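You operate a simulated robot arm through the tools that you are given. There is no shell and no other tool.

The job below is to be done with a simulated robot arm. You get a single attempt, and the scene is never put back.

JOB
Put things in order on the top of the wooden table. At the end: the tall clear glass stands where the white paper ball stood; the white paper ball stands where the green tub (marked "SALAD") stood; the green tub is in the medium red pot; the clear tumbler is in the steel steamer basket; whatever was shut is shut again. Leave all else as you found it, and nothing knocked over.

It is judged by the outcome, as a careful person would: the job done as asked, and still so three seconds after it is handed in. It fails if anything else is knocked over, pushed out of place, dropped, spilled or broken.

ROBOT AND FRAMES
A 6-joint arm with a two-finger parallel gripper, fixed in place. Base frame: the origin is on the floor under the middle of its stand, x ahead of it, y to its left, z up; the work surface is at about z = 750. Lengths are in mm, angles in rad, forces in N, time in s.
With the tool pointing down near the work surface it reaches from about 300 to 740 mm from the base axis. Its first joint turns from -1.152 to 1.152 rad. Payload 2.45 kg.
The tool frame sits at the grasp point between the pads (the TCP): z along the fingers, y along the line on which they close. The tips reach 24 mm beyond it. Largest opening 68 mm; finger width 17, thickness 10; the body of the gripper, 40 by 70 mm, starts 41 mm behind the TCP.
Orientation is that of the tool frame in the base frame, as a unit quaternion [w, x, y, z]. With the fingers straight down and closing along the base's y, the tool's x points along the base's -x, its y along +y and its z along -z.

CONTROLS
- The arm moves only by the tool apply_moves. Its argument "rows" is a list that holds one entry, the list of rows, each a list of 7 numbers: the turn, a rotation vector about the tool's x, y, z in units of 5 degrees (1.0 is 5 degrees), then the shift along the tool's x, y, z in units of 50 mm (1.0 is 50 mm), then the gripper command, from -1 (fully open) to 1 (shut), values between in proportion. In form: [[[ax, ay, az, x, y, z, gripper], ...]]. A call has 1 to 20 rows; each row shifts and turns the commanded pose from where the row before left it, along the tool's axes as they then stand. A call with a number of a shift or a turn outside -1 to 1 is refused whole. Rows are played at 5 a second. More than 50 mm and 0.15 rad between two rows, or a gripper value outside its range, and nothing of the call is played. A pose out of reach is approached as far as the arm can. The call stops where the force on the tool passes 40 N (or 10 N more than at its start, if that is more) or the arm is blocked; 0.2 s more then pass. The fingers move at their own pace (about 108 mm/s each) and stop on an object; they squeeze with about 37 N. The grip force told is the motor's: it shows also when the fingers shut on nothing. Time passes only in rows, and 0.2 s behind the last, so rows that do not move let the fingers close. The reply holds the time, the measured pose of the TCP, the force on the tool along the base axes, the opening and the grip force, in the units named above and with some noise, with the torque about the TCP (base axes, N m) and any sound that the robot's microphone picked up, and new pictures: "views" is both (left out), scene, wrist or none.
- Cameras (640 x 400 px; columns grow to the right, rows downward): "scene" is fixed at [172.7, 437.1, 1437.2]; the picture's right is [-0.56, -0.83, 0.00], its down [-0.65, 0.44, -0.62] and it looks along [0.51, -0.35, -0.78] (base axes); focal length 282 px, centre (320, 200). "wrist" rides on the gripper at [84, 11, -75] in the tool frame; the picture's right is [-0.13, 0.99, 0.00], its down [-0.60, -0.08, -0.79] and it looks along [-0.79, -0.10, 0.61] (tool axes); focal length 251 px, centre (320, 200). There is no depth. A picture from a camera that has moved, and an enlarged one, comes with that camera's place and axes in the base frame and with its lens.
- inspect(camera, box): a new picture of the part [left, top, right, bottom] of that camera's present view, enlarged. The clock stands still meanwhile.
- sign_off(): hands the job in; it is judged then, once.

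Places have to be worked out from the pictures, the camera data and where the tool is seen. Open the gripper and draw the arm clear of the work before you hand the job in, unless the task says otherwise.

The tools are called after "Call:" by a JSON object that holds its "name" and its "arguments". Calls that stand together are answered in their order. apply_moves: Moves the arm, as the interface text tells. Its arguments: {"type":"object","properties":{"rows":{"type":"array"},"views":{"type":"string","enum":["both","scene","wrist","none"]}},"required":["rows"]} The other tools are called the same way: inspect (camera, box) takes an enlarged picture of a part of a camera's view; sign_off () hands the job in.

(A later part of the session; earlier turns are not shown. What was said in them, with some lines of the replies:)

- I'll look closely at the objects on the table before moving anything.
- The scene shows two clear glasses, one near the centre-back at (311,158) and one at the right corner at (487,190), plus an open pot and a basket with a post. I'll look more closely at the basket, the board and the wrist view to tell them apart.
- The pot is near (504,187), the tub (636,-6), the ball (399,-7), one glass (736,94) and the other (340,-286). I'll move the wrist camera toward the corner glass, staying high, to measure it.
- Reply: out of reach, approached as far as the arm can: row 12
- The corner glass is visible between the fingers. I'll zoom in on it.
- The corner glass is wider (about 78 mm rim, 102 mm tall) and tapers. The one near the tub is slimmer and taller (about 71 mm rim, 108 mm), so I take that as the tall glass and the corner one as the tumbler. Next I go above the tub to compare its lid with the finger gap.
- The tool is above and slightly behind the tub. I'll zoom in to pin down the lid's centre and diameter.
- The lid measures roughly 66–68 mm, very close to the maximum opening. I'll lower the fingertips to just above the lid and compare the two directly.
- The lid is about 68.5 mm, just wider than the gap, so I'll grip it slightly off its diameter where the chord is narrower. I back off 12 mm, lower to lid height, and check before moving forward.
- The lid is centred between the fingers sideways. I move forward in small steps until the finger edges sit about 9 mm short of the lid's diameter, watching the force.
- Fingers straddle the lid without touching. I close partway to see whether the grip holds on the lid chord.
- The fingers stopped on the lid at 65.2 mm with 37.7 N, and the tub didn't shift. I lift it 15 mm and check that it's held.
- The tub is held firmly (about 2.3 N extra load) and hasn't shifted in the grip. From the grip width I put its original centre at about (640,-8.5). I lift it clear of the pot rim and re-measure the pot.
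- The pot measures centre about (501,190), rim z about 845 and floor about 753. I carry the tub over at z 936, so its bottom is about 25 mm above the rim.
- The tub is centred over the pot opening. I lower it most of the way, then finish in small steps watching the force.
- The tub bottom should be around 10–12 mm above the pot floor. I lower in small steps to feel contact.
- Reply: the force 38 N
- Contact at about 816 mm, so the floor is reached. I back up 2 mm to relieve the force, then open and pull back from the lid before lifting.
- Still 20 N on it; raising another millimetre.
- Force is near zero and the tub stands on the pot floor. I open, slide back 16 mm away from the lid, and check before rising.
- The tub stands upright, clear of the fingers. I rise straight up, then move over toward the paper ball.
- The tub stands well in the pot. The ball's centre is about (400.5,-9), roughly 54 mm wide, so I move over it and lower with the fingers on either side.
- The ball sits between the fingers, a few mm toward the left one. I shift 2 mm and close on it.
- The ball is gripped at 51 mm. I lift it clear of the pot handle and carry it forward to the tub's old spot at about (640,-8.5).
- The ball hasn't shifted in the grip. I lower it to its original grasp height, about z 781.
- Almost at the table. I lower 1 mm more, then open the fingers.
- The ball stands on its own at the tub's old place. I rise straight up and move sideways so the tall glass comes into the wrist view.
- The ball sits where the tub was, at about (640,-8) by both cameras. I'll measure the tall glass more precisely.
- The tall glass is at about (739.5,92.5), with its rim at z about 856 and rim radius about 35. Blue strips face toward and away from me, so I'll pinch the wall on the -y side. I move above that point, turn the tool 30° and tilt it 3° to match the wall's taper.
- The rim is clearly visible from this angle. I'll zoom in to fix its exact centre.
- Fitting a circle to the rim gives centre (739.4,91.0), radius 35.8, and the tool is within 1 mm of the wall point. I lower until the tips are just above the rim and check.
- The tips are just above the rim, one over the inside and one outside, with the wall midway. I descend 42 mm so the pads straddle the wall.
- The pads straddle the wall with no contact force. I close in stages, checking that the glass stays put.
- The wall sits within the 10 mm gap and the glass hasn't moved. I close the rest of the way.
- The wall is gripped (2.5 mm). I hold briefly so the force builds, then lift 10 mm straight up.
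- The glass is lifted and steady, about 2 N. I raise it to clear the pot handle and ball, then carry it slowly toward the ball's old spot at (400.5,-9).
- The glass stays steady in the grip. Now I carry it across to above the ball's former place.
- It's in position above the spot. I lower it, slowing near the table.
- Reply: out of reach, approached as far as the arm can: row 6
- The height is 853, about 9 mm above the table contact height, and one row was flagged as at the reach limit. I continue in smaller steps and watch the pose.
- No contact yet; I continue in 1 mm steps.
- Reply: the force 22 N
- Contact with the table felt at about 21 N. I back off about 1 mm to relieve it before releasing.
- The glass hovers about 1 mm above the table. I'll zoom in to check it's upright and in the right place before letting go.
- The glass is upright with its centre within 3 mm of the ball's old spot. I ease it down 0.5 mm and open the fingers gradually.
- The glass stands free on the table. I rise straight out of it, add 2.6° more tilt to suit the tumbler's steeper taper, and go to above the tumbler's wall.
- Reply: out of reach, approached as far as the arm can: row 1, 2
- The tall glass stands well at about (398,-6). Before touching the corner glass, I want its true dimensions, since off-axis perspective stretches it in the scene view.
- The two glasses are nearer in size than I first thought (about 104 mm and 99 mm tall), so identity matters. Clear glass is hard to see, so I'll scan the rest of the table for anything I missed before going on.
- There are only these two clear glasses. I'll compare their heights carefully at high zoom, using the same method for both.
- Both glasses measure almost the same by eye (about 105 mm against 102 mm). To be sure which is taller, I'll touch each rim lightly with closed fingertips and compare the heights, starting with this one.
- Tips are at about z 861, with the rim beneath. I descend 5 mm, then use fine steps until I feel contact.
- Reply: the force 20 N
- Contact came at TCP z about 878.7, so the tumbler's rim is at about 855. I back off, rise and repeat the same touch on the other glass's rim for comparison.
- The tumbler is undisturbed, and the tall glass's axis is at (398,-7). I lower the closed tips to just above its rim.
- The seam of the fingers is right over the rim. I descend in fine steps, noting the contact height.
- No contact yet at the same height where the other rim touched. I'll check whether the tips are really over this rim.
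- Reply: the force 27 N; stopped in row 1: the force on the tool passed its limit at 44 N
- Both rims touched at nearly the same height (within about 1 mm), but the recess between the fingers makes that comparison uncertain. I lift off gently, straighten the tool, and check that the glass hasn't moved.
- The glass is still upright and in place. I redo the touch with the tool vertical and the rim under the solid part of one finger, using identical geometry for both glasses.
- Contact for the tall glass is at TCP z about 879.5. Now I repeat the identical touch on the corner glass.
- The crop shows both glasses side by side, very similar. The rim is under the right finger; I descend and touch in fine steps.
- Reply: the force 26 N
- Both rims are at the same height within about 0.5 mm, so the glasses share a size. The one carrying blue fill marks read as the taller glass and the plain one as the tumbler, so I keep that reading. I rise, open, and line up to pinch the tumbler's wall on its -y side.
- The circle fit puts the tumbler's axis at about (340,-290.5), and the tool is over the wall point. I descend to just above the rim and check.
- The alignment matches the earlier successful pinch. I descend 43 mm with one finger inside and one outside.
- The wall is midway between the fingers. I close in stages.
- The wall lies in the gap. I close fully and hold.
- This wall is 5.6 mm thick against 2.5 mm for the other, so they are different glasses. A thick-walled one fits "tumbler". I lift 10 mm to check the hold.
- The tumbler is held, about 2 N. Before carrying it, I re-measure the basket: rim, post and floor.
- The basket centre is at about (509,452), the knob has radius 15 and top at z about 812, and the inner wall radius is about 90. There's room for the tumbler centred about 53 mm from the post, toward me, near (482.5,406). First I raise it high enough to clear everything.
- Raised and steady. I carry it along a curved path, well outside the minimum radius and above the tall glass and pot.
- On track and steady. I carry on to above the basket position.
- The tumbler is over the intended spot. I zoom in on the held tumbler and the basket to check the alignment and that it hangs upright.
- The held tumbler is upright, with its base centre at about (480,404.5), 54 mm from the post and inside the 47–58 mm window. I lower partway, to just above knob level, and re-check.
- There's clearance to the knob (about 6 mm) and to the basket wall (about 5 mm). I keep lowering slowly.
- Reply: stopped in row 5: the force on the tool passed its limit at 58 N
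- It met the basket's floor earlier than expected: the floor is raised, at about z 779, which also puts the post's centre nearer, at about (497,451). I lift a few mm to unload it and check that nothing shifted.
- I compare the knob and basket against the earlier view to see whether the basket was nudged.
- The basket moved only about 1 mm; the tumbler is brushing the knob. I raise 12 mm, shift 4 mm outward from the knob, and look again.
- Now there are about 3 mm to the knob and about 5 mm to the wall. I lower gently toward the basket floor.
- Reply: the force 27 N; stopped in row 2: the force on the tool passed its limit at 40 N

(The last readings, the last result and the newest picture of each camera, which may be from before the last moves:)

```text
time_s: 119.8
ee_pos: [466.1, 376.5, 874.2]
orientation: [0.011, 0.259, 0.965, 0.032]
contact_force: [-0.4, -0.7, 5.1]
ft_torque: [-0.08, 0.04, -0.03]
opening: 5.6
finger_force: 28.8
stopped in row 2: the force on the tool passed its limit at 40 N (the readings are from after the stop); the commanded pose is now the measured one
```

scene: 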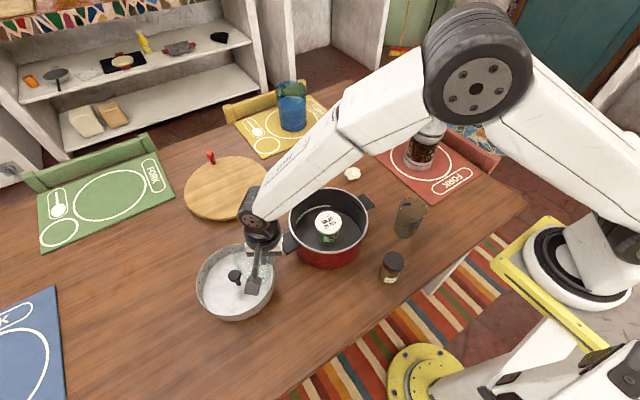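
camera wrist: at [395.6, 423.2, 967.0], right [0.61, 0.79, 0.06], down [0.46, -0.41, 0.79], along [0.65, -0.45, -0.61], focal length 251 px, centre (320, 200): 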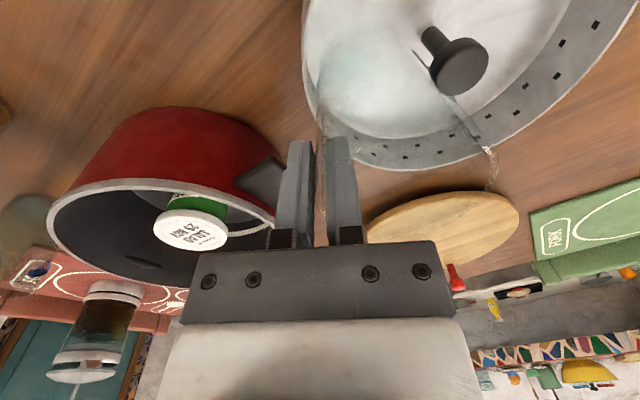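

Contact again at the same height, so it's on the basket floor. I ease up half a millimetre and check the pictures before releasing.

Call:
{"name": "apply_moves", "arguments": {"rows": [[[0, 0, 0, 0, 0.0006, -0.01, 1], [0, 0, 0, 0, 0, 0, 1]]]}}

Call:
{"name": "inspect", "arguments": {"camera": "wrist", "box": [280, 0, 500, 180]}}

Call:
{"name": "inspect", "arguments": {"camera": "scene", "box": [188, 236, 288, 326]}}

Call:
{"name": "inspect", "arguments": {"camera": "scene", "box": [220, 236, 290, 296]}}

```text
time_s: 120.4
ee_pos: [466.2, 377.3, 874.1]
orientation: [0.009, 0.258, 0.965, 0.032]
contact_force: [3.1, -0.2, 5.1]
ft_torque: [-0.07, -0.25, -0.01]
opening: 5.5
finger_force: 28.4
camera wrist: at [396.1, 423.9, 950.0], right [0.61, 0.79, 0.07], down [0.46, -0.41, 0.79], along [0.65, -0.45, -0.61], focal length 251 px, centre (320, 200)
```

scene: 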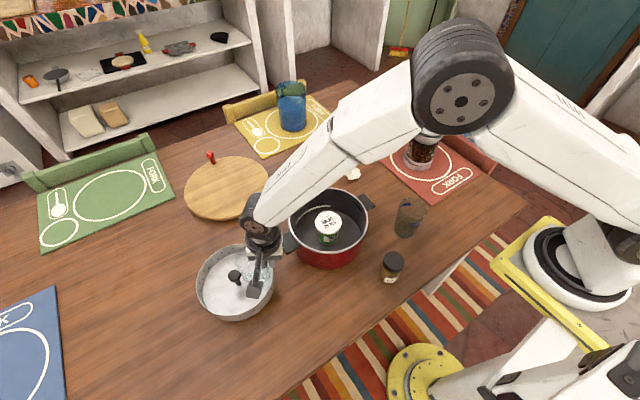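
wrist: 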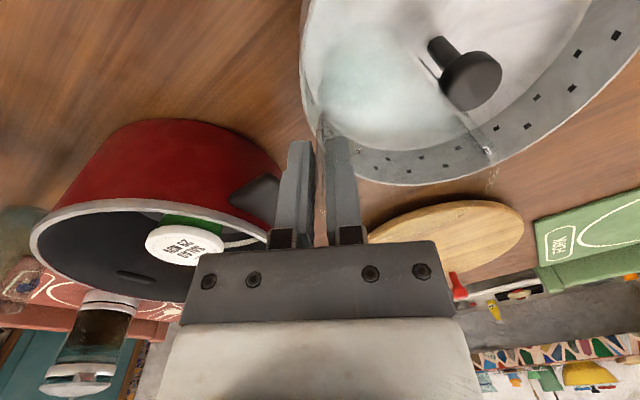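

```text
2.22 times, centred on (390, 90) of wrist
camera zoom: at [396.1, 423.9, 950.0], right [0.61, 0.79, 0.07], down [0.46, -0.41, 0.79], along [0.65, -0.45, -0.61], focal length 559 px, centre (164, 444)
```

zoom: 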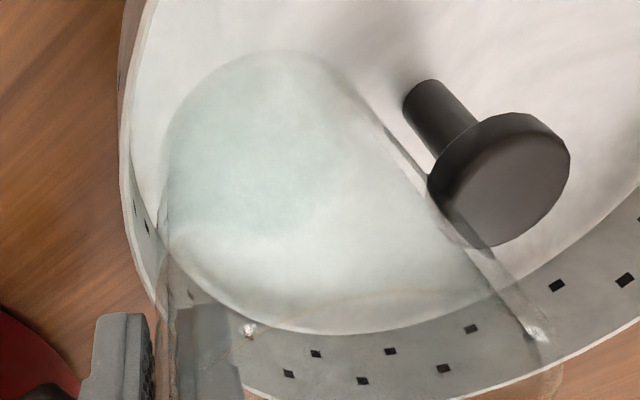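

```text
4.44 times, centred on (238, 281) of scene
camera zoom: at [172.6, 437.1, 1437.3], right [-0.56, -0.83, 0.0], down [-0.65, 0.44, -0.62], along [0.51, -0.35, -0.78], focal length 1252 px, centre (684, -160)
```

zoom: 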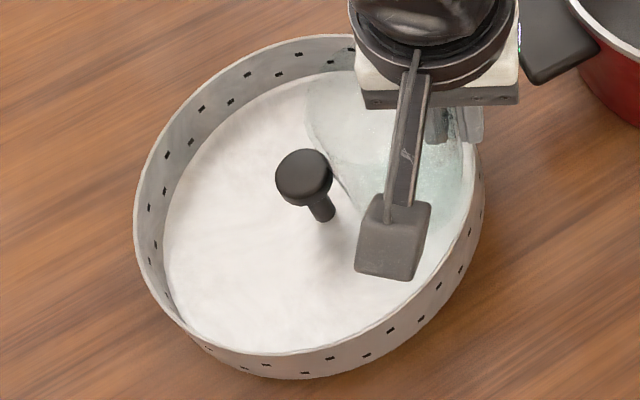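

```text
6.67 times, centred on (255, 266) of scene
camera zoom: at [172.6, 437.1, 1437.3], right [-0.56, -0.83, 0.0], down [-0.65, 0.44, -0.62], along [0.51, -0.35, -0.78], focal length 1878 px, centre (753, -240)
```

zoom: 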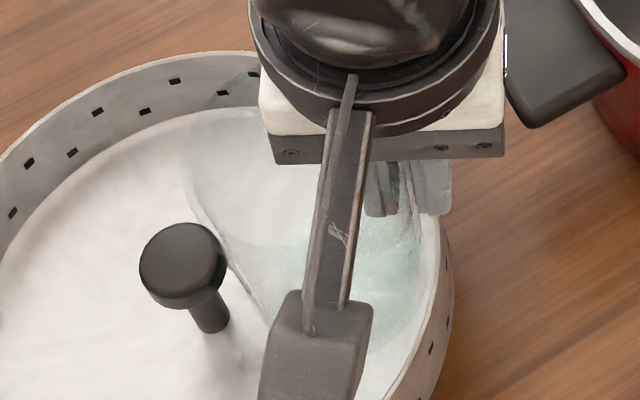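

The tumbler stands on the basket floor, clear of the knob and wall. I release it gradually.

Call:
{"name": "apply_moves", "arguments": {"rows": [[[0, 0, 0, 0, 0.0003, -0.005, 1], [0, 0, 0, 0, 0, 0, 0.8], [0, 0, 0, 0, 0, 0, 0.7], [0, 0, 0, 0, 0, 0, 0.5], [0, 0, 0, 0, 0, 0, 0.2], [0, 0, 0, 0, 0, 0, -0.05], [0, 0, 0, 0, 0, 0, -0.05]]]}}

Call:
{"name": "inspect", "arguments": {"camera": "wrist", "box": [230, 0, 530, 240]}}

Call:
{"name": "inspect", "arguments": {"camera": "scene", "box": [188, 226, 308, 326]}}

```text
time_s: 122.0
ee_pos: [467.7, 375.2, 874.0]
orientation: [0.01, 0.26, 0.965, 0.032]
contact_force: [0.1, -0.9, 1.1]
ft_torque: [0.04, -0.02, 0.0]
opening: 35.9
finger_force: 0.0
camera wrist: at [396.0, 423.9, 949.8], right [0.61, 0.79, 0.07], down [0.46, -0.41, 0.79], along [0.65, -0.45, -0.61], focal length 251 px, centre (320, 200)
```

scene: 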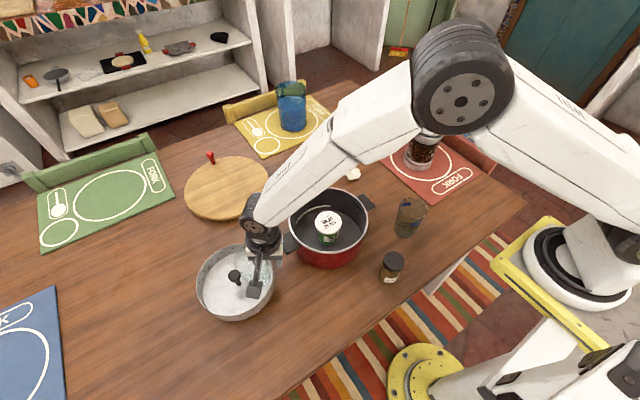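
wrist: 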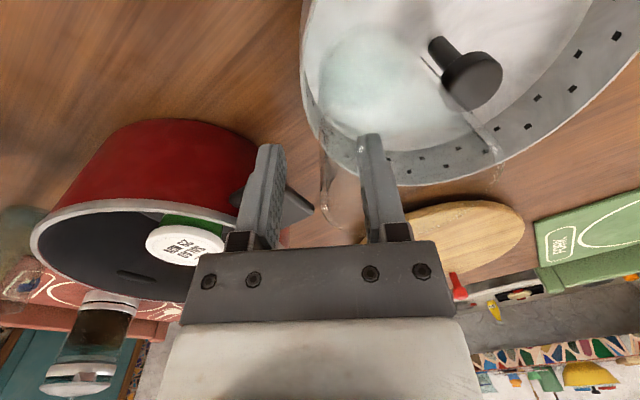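

```text
1.67 times, centred on (380, 120) of wrist
camera zoom: at [396.0, 423.9, 949.8], right [0.61, 0.79, 0.07], down [0.46, -0.41, 0.79], along [0.65, -0.45, -0.61], focal length 419 px, centre (220, 333)
```

zoom: 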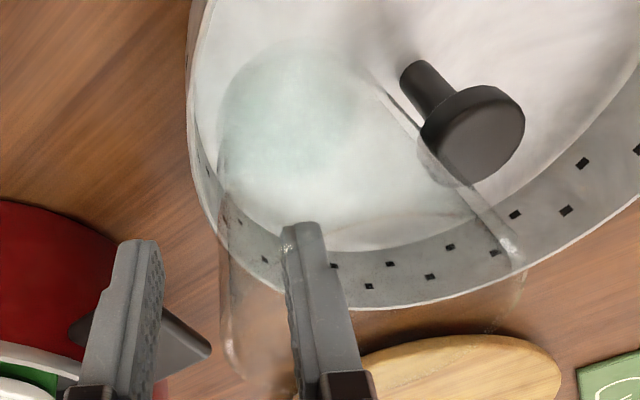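

```text
4.00 times, centred on (248, 276) of scene
camera zoom: at [172.7, 437.1, 1437.2], right [-0.56, -0.83, 0.0], down [-0.65, 0.44, -0.62], along [0.51, -0.35, -0.78], focal length 1127 px, centre (608, -104)
```

zoom: 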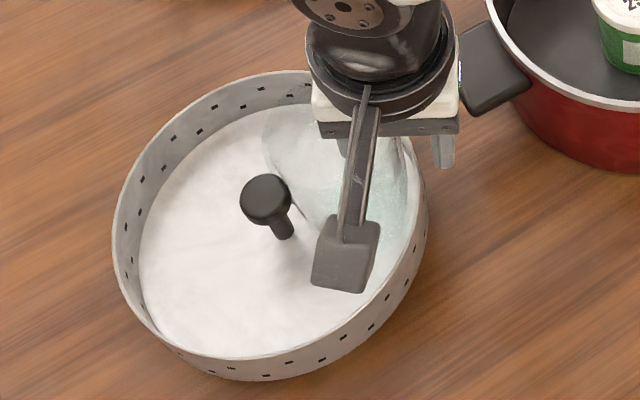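

The tumbler stands by itself. I rise straight out and look over the whole result.

Call:
{"name": "apply_moves", "arguments": {"rows": [[[0, 0, 0, 0, 0.0061, -0.1, -0.05], [0, 0, 0, 0, 0.0183, -0.3, -0.05], [0, 0, 0, 0, 0.0305, -0.499, -0.05], [0, 0, 0, 0, 0.0305, -0.499, -0.05], [0, 0, 0, 0, 0.0366, -0.6, -0.05], [0, 0, 0, 0, 0.0366, -0.6, -0.05], [0, 0, 0, 0.6, -0.35, -0.2, -1], [0, 0, 0, 0.6, -0.35, -0.2, -1], [0, 0, 0, 0, 0, 0, -1]]]}}

Call:
{"name": "inspect", "arguments": {"camera": "scene", "box": [188, 216, 308, 326]}}

Call:
{"name": "inspect", "arguments": {"camera": "wrist", "box": [280, 0, 520, 180]}}

```text
time_s: 124.0
ee_pos: [395.9, 373.9, 1022.1]
orientation: [0.009, 0.258, 0.966, 0.032]
contact_force: [0.4, 1.3, -0.6]
ft_torque: [0.0, -0.02, -0.03]
opening: 68.1
finger_force: 0.1
camera wrist: at [325.9, 421.7, 1098.1], right [0.61, 0.79, 0.07], down [0.46, -0.41, 0.79], along [0.65, -0.45, -0.61], focal length 251 px, centre (320, 200)
```

scene: 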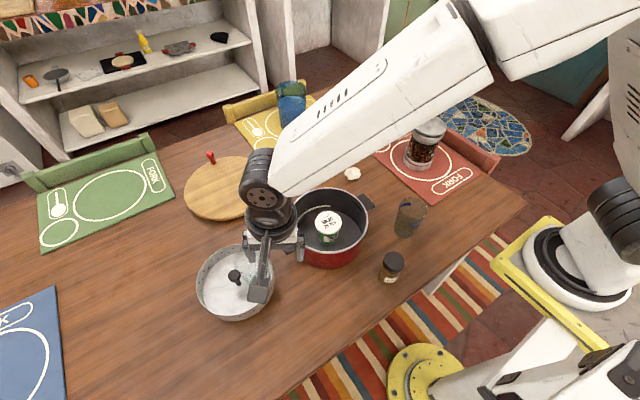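
wrist: 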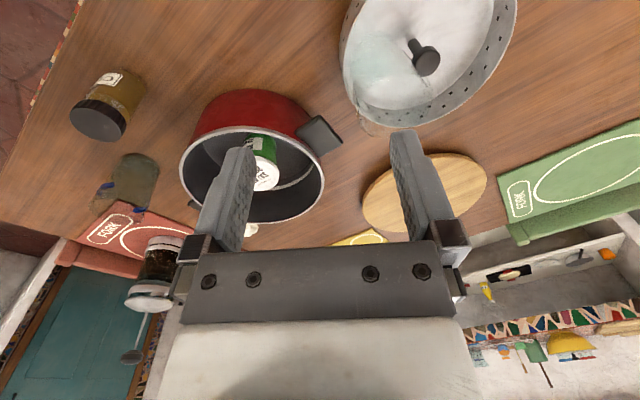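

```text
3.64 times, centred on (248, 271) of scene
camera zoom: at [172.6, 437.1, 1437.2], right [-0.56, -0.83, 0.0], down [-0.65, 0.44, -0.62], along [0.51, -0.35, -0.78], focal length 1025 px, centre (582, -58)
```

zoom: 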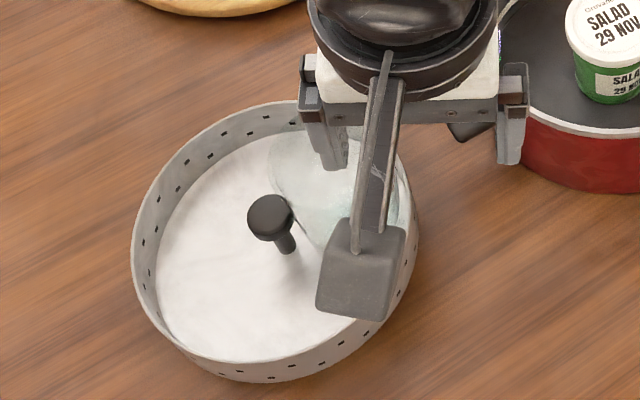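

```text
2.22 times, centred on (400, 90) of wrist
camera zoom: at [325.9, 421.7, 1098.1], right [0.61, 0.79, 0.07], down [0.46, -0.41, 0.79], along [0.65, -0.45, -0.61], focal length 559 px, centre (142, 444)
```

zoom: 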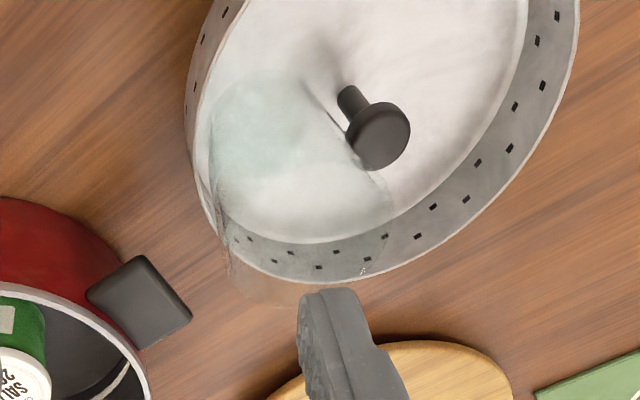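

The tumbler stands in the basket. I retract the arm high toward its start pose, clear of everything, for a final check.

Call:
{"name": "apply_moves", "arguments": {"rows": [[[0, 0, 0, -0.356, -0.471, -0.2125, -1], [0, 0, 0, -0.356, -0.471, -0.2125, -1], [0, 0, 0, -0.356, -0.471, -0.2125, -1], [0, 0, 0, -0.356, -0.471, -0.2125, -1], [0, 0, 0, -0.356, -0.471, -0.2125, -1], [0, 0, 0, -0.356, -0.471, -0.2125, -1], [0, 0, 0, -0.356, -0.471, -0.2125, -1], [0, 0, 0, -0.356, -0.471, -0.2125, -1], [0, 0, 0, -0.356, -0.471, -0.2125, -1], [0, 0, 0, -0.356, -0.471, -0.2125, -1], [0, 0, 0, -0.356, -0.471, -0.2125, -1], [0, 0, 0, -0.356, -0.471, -0.2125, -1], [0.7, 0, 0, 0, 0, 0, -1], [0, 0, -1, 0, 0, 0, -1], [0, 0, -1, 0, 0, 0, -1], [0, 0, -1, 0, 0, 0, -1], [0, 0, -1, 0, 0, 0, -1], [0, 0, -1, 0, 0, 0, -1], [0, 0, -1, 0, 0, 0, -1], [0, 0, 0, 0, 0, 0, -1]]]}}

Call:
{"name": "inspect", "arguments": {"camera": "scene", "box": [188, 216, 308, 326]}}

Call:
{"name": "inspect", "arguments": {"camera": "scene", "box": [260, 150, 440, 290]}}

```text
time_s: 128.2
ee_pos: [436.7, 16.9, 1129.3]
orientation: [0.001, -0.001, 1.0, 0.001]
contact_force: [0.3, -0.1, 0.8]
ft_torque: [-0.01, -0.01, 0.01]
opening: 68.2
finger_force: 0.0
camera wrist: at [350.6, 27.7, 1205.7], right [0.13, 0.99, 0.0], down [0.6, -0.08, 0.8], along [0.79, -0.1, -0.61], focal length 251 px, centre (320, 200)
```

scene: 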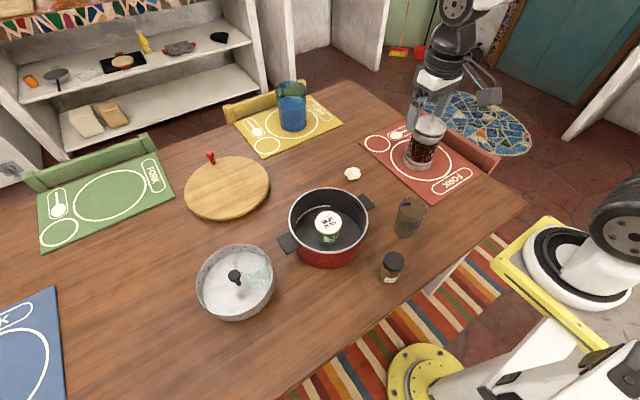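
wrist: 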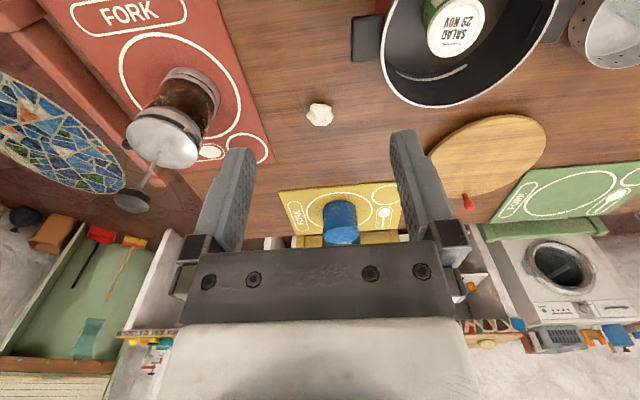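

```text
3.64 times, centred on (248, 271) of scene
camera zoom: at [172.7, 437.1, 1437.2], right [-0.56, -0.83, 0.0], down [-0.65, 0.44, -0.62], along [0.51, -0.35, -0.78], focal length 1025 px, centre (582, -58)
```

zoom: 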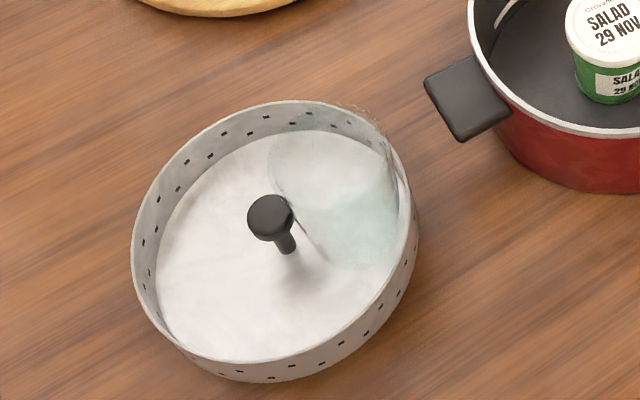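

```text
2.86 times, centred on (350, 220) of scene
camera zoom: at [172.7, 437.1, 1437.2], right [-0.56, -0.83, 0.0], down [-0.65, 0.44, -0.62], along [0.51, -0.35, -0.78], focal length 805 px, centre (234, 143)
```

zoom: 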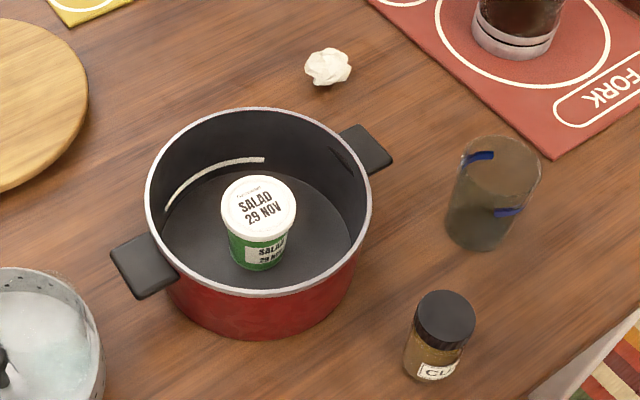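

Everything looks placed. One closer look at the tumbler in the basket and the tall glass to confirm both stand level.

Call:
{"name": "inspect", "arguments": {"camera": "scene", "box": [226, 236, 290, 292]}}

Call:
{"name": "inspect", "arguments": {"camera": "scene", "box": [376, 188, 440, 244]}}

Call:
{"name": "inspect", "arguments": {"camera": "scene", "box": [330, 145, 378, 190]}}

```text
7.14 times, centred on (258, 264) of scene
camera zoom: at [172.7, 437.1, 1437.2], right [-0.56, -0.83, 0.0], down [-0.65, 0.44, -0.62], along [0.51, -0.35, -0.78], focal length 2013 px, centre (763, -257)
```

zoom: 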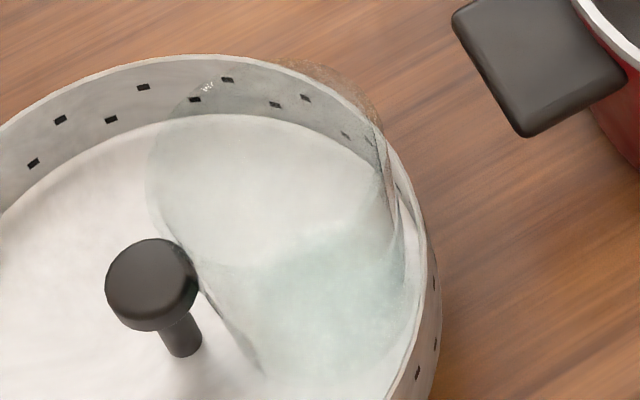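

```text
7.14 times, centred on (408, 216) of scene
camera zoom: at [172.7, 437.1, 1437.2], right [-0.56, -0.83, 0.0], down [-0.65, 0.44, -0.62], along [0.51, -0.35, -0.78], focal length 2013 px, centre (-309, 86)
```

zoom: 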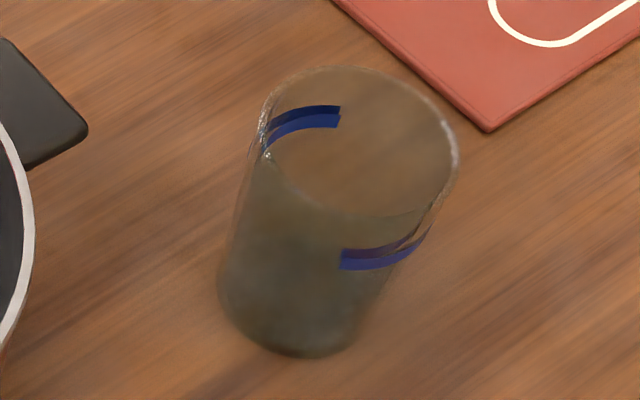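

```text
8.89 times, centred on (354, 168) of scene
camera zoom: at [172.7, 437.1, 1437.2], right [-0.56, -0.83, 0.0], down [-0.65, 0.44, -0.62], along [0.51, -0.35, -0.78], focal length 2505 px, centre (18, 489)
```

zoom: 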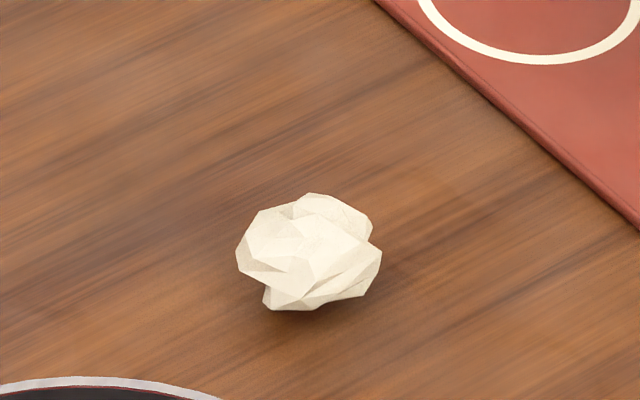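

I think the job is done, so I'm handing it in:
- **Tub:** the green tub is in the red pot, lid still on.
- **Ball:** the paper ball stands where the tub stood.
- **Tall glass:** it stands upright where the ball stood.
- **Tumbler:** it stands upright in the steamer basket.
- **Rest of the table:** the basket shifted about 1 mm when the tumbler brushed its knob. Nothing was knocked over.
- **Arm:** the gripper is open and drawn clear.

One thing is a judgement call: both clear glasses are the same height. I took the thin-walled one with blue marks as the tall glass and the thick-walled plain one as the tumbler.

Call:
{"name": "sign_off", "arguments": {}}

```text
The job is handed in.
```

I handed the job in with everything placed as asked. The one uncertain point is which clear glass was meant by which name.

- **Tub:** the green "SALAD" tub stands upright in the red pot with its lid on.
- **Ball:** the white paper ball stands where the tub stood, within a few millimetres.
- **Tall glass:** it stands upright where the ball stood, about 3 mm off.
- **Tumbler:** it stands upright in the steamer basket, beside the post.
- **Everything else:** nothing was knocked over or spilled. The basket shifted about 1 mm when the tumbler brushed its knob on the way in. The gripper is open and the arm is clear of the table.

**The uncertain part:** the two clear glasses turned out to be the same height to within about half a millimetre, so "tall" did not tell them apart. I took the thin-walled one with blue marks as the tall glass. I took the plain one as the tumbler because its wall measured thicker when gripped. If it was meant the other way round, those two are swapped.
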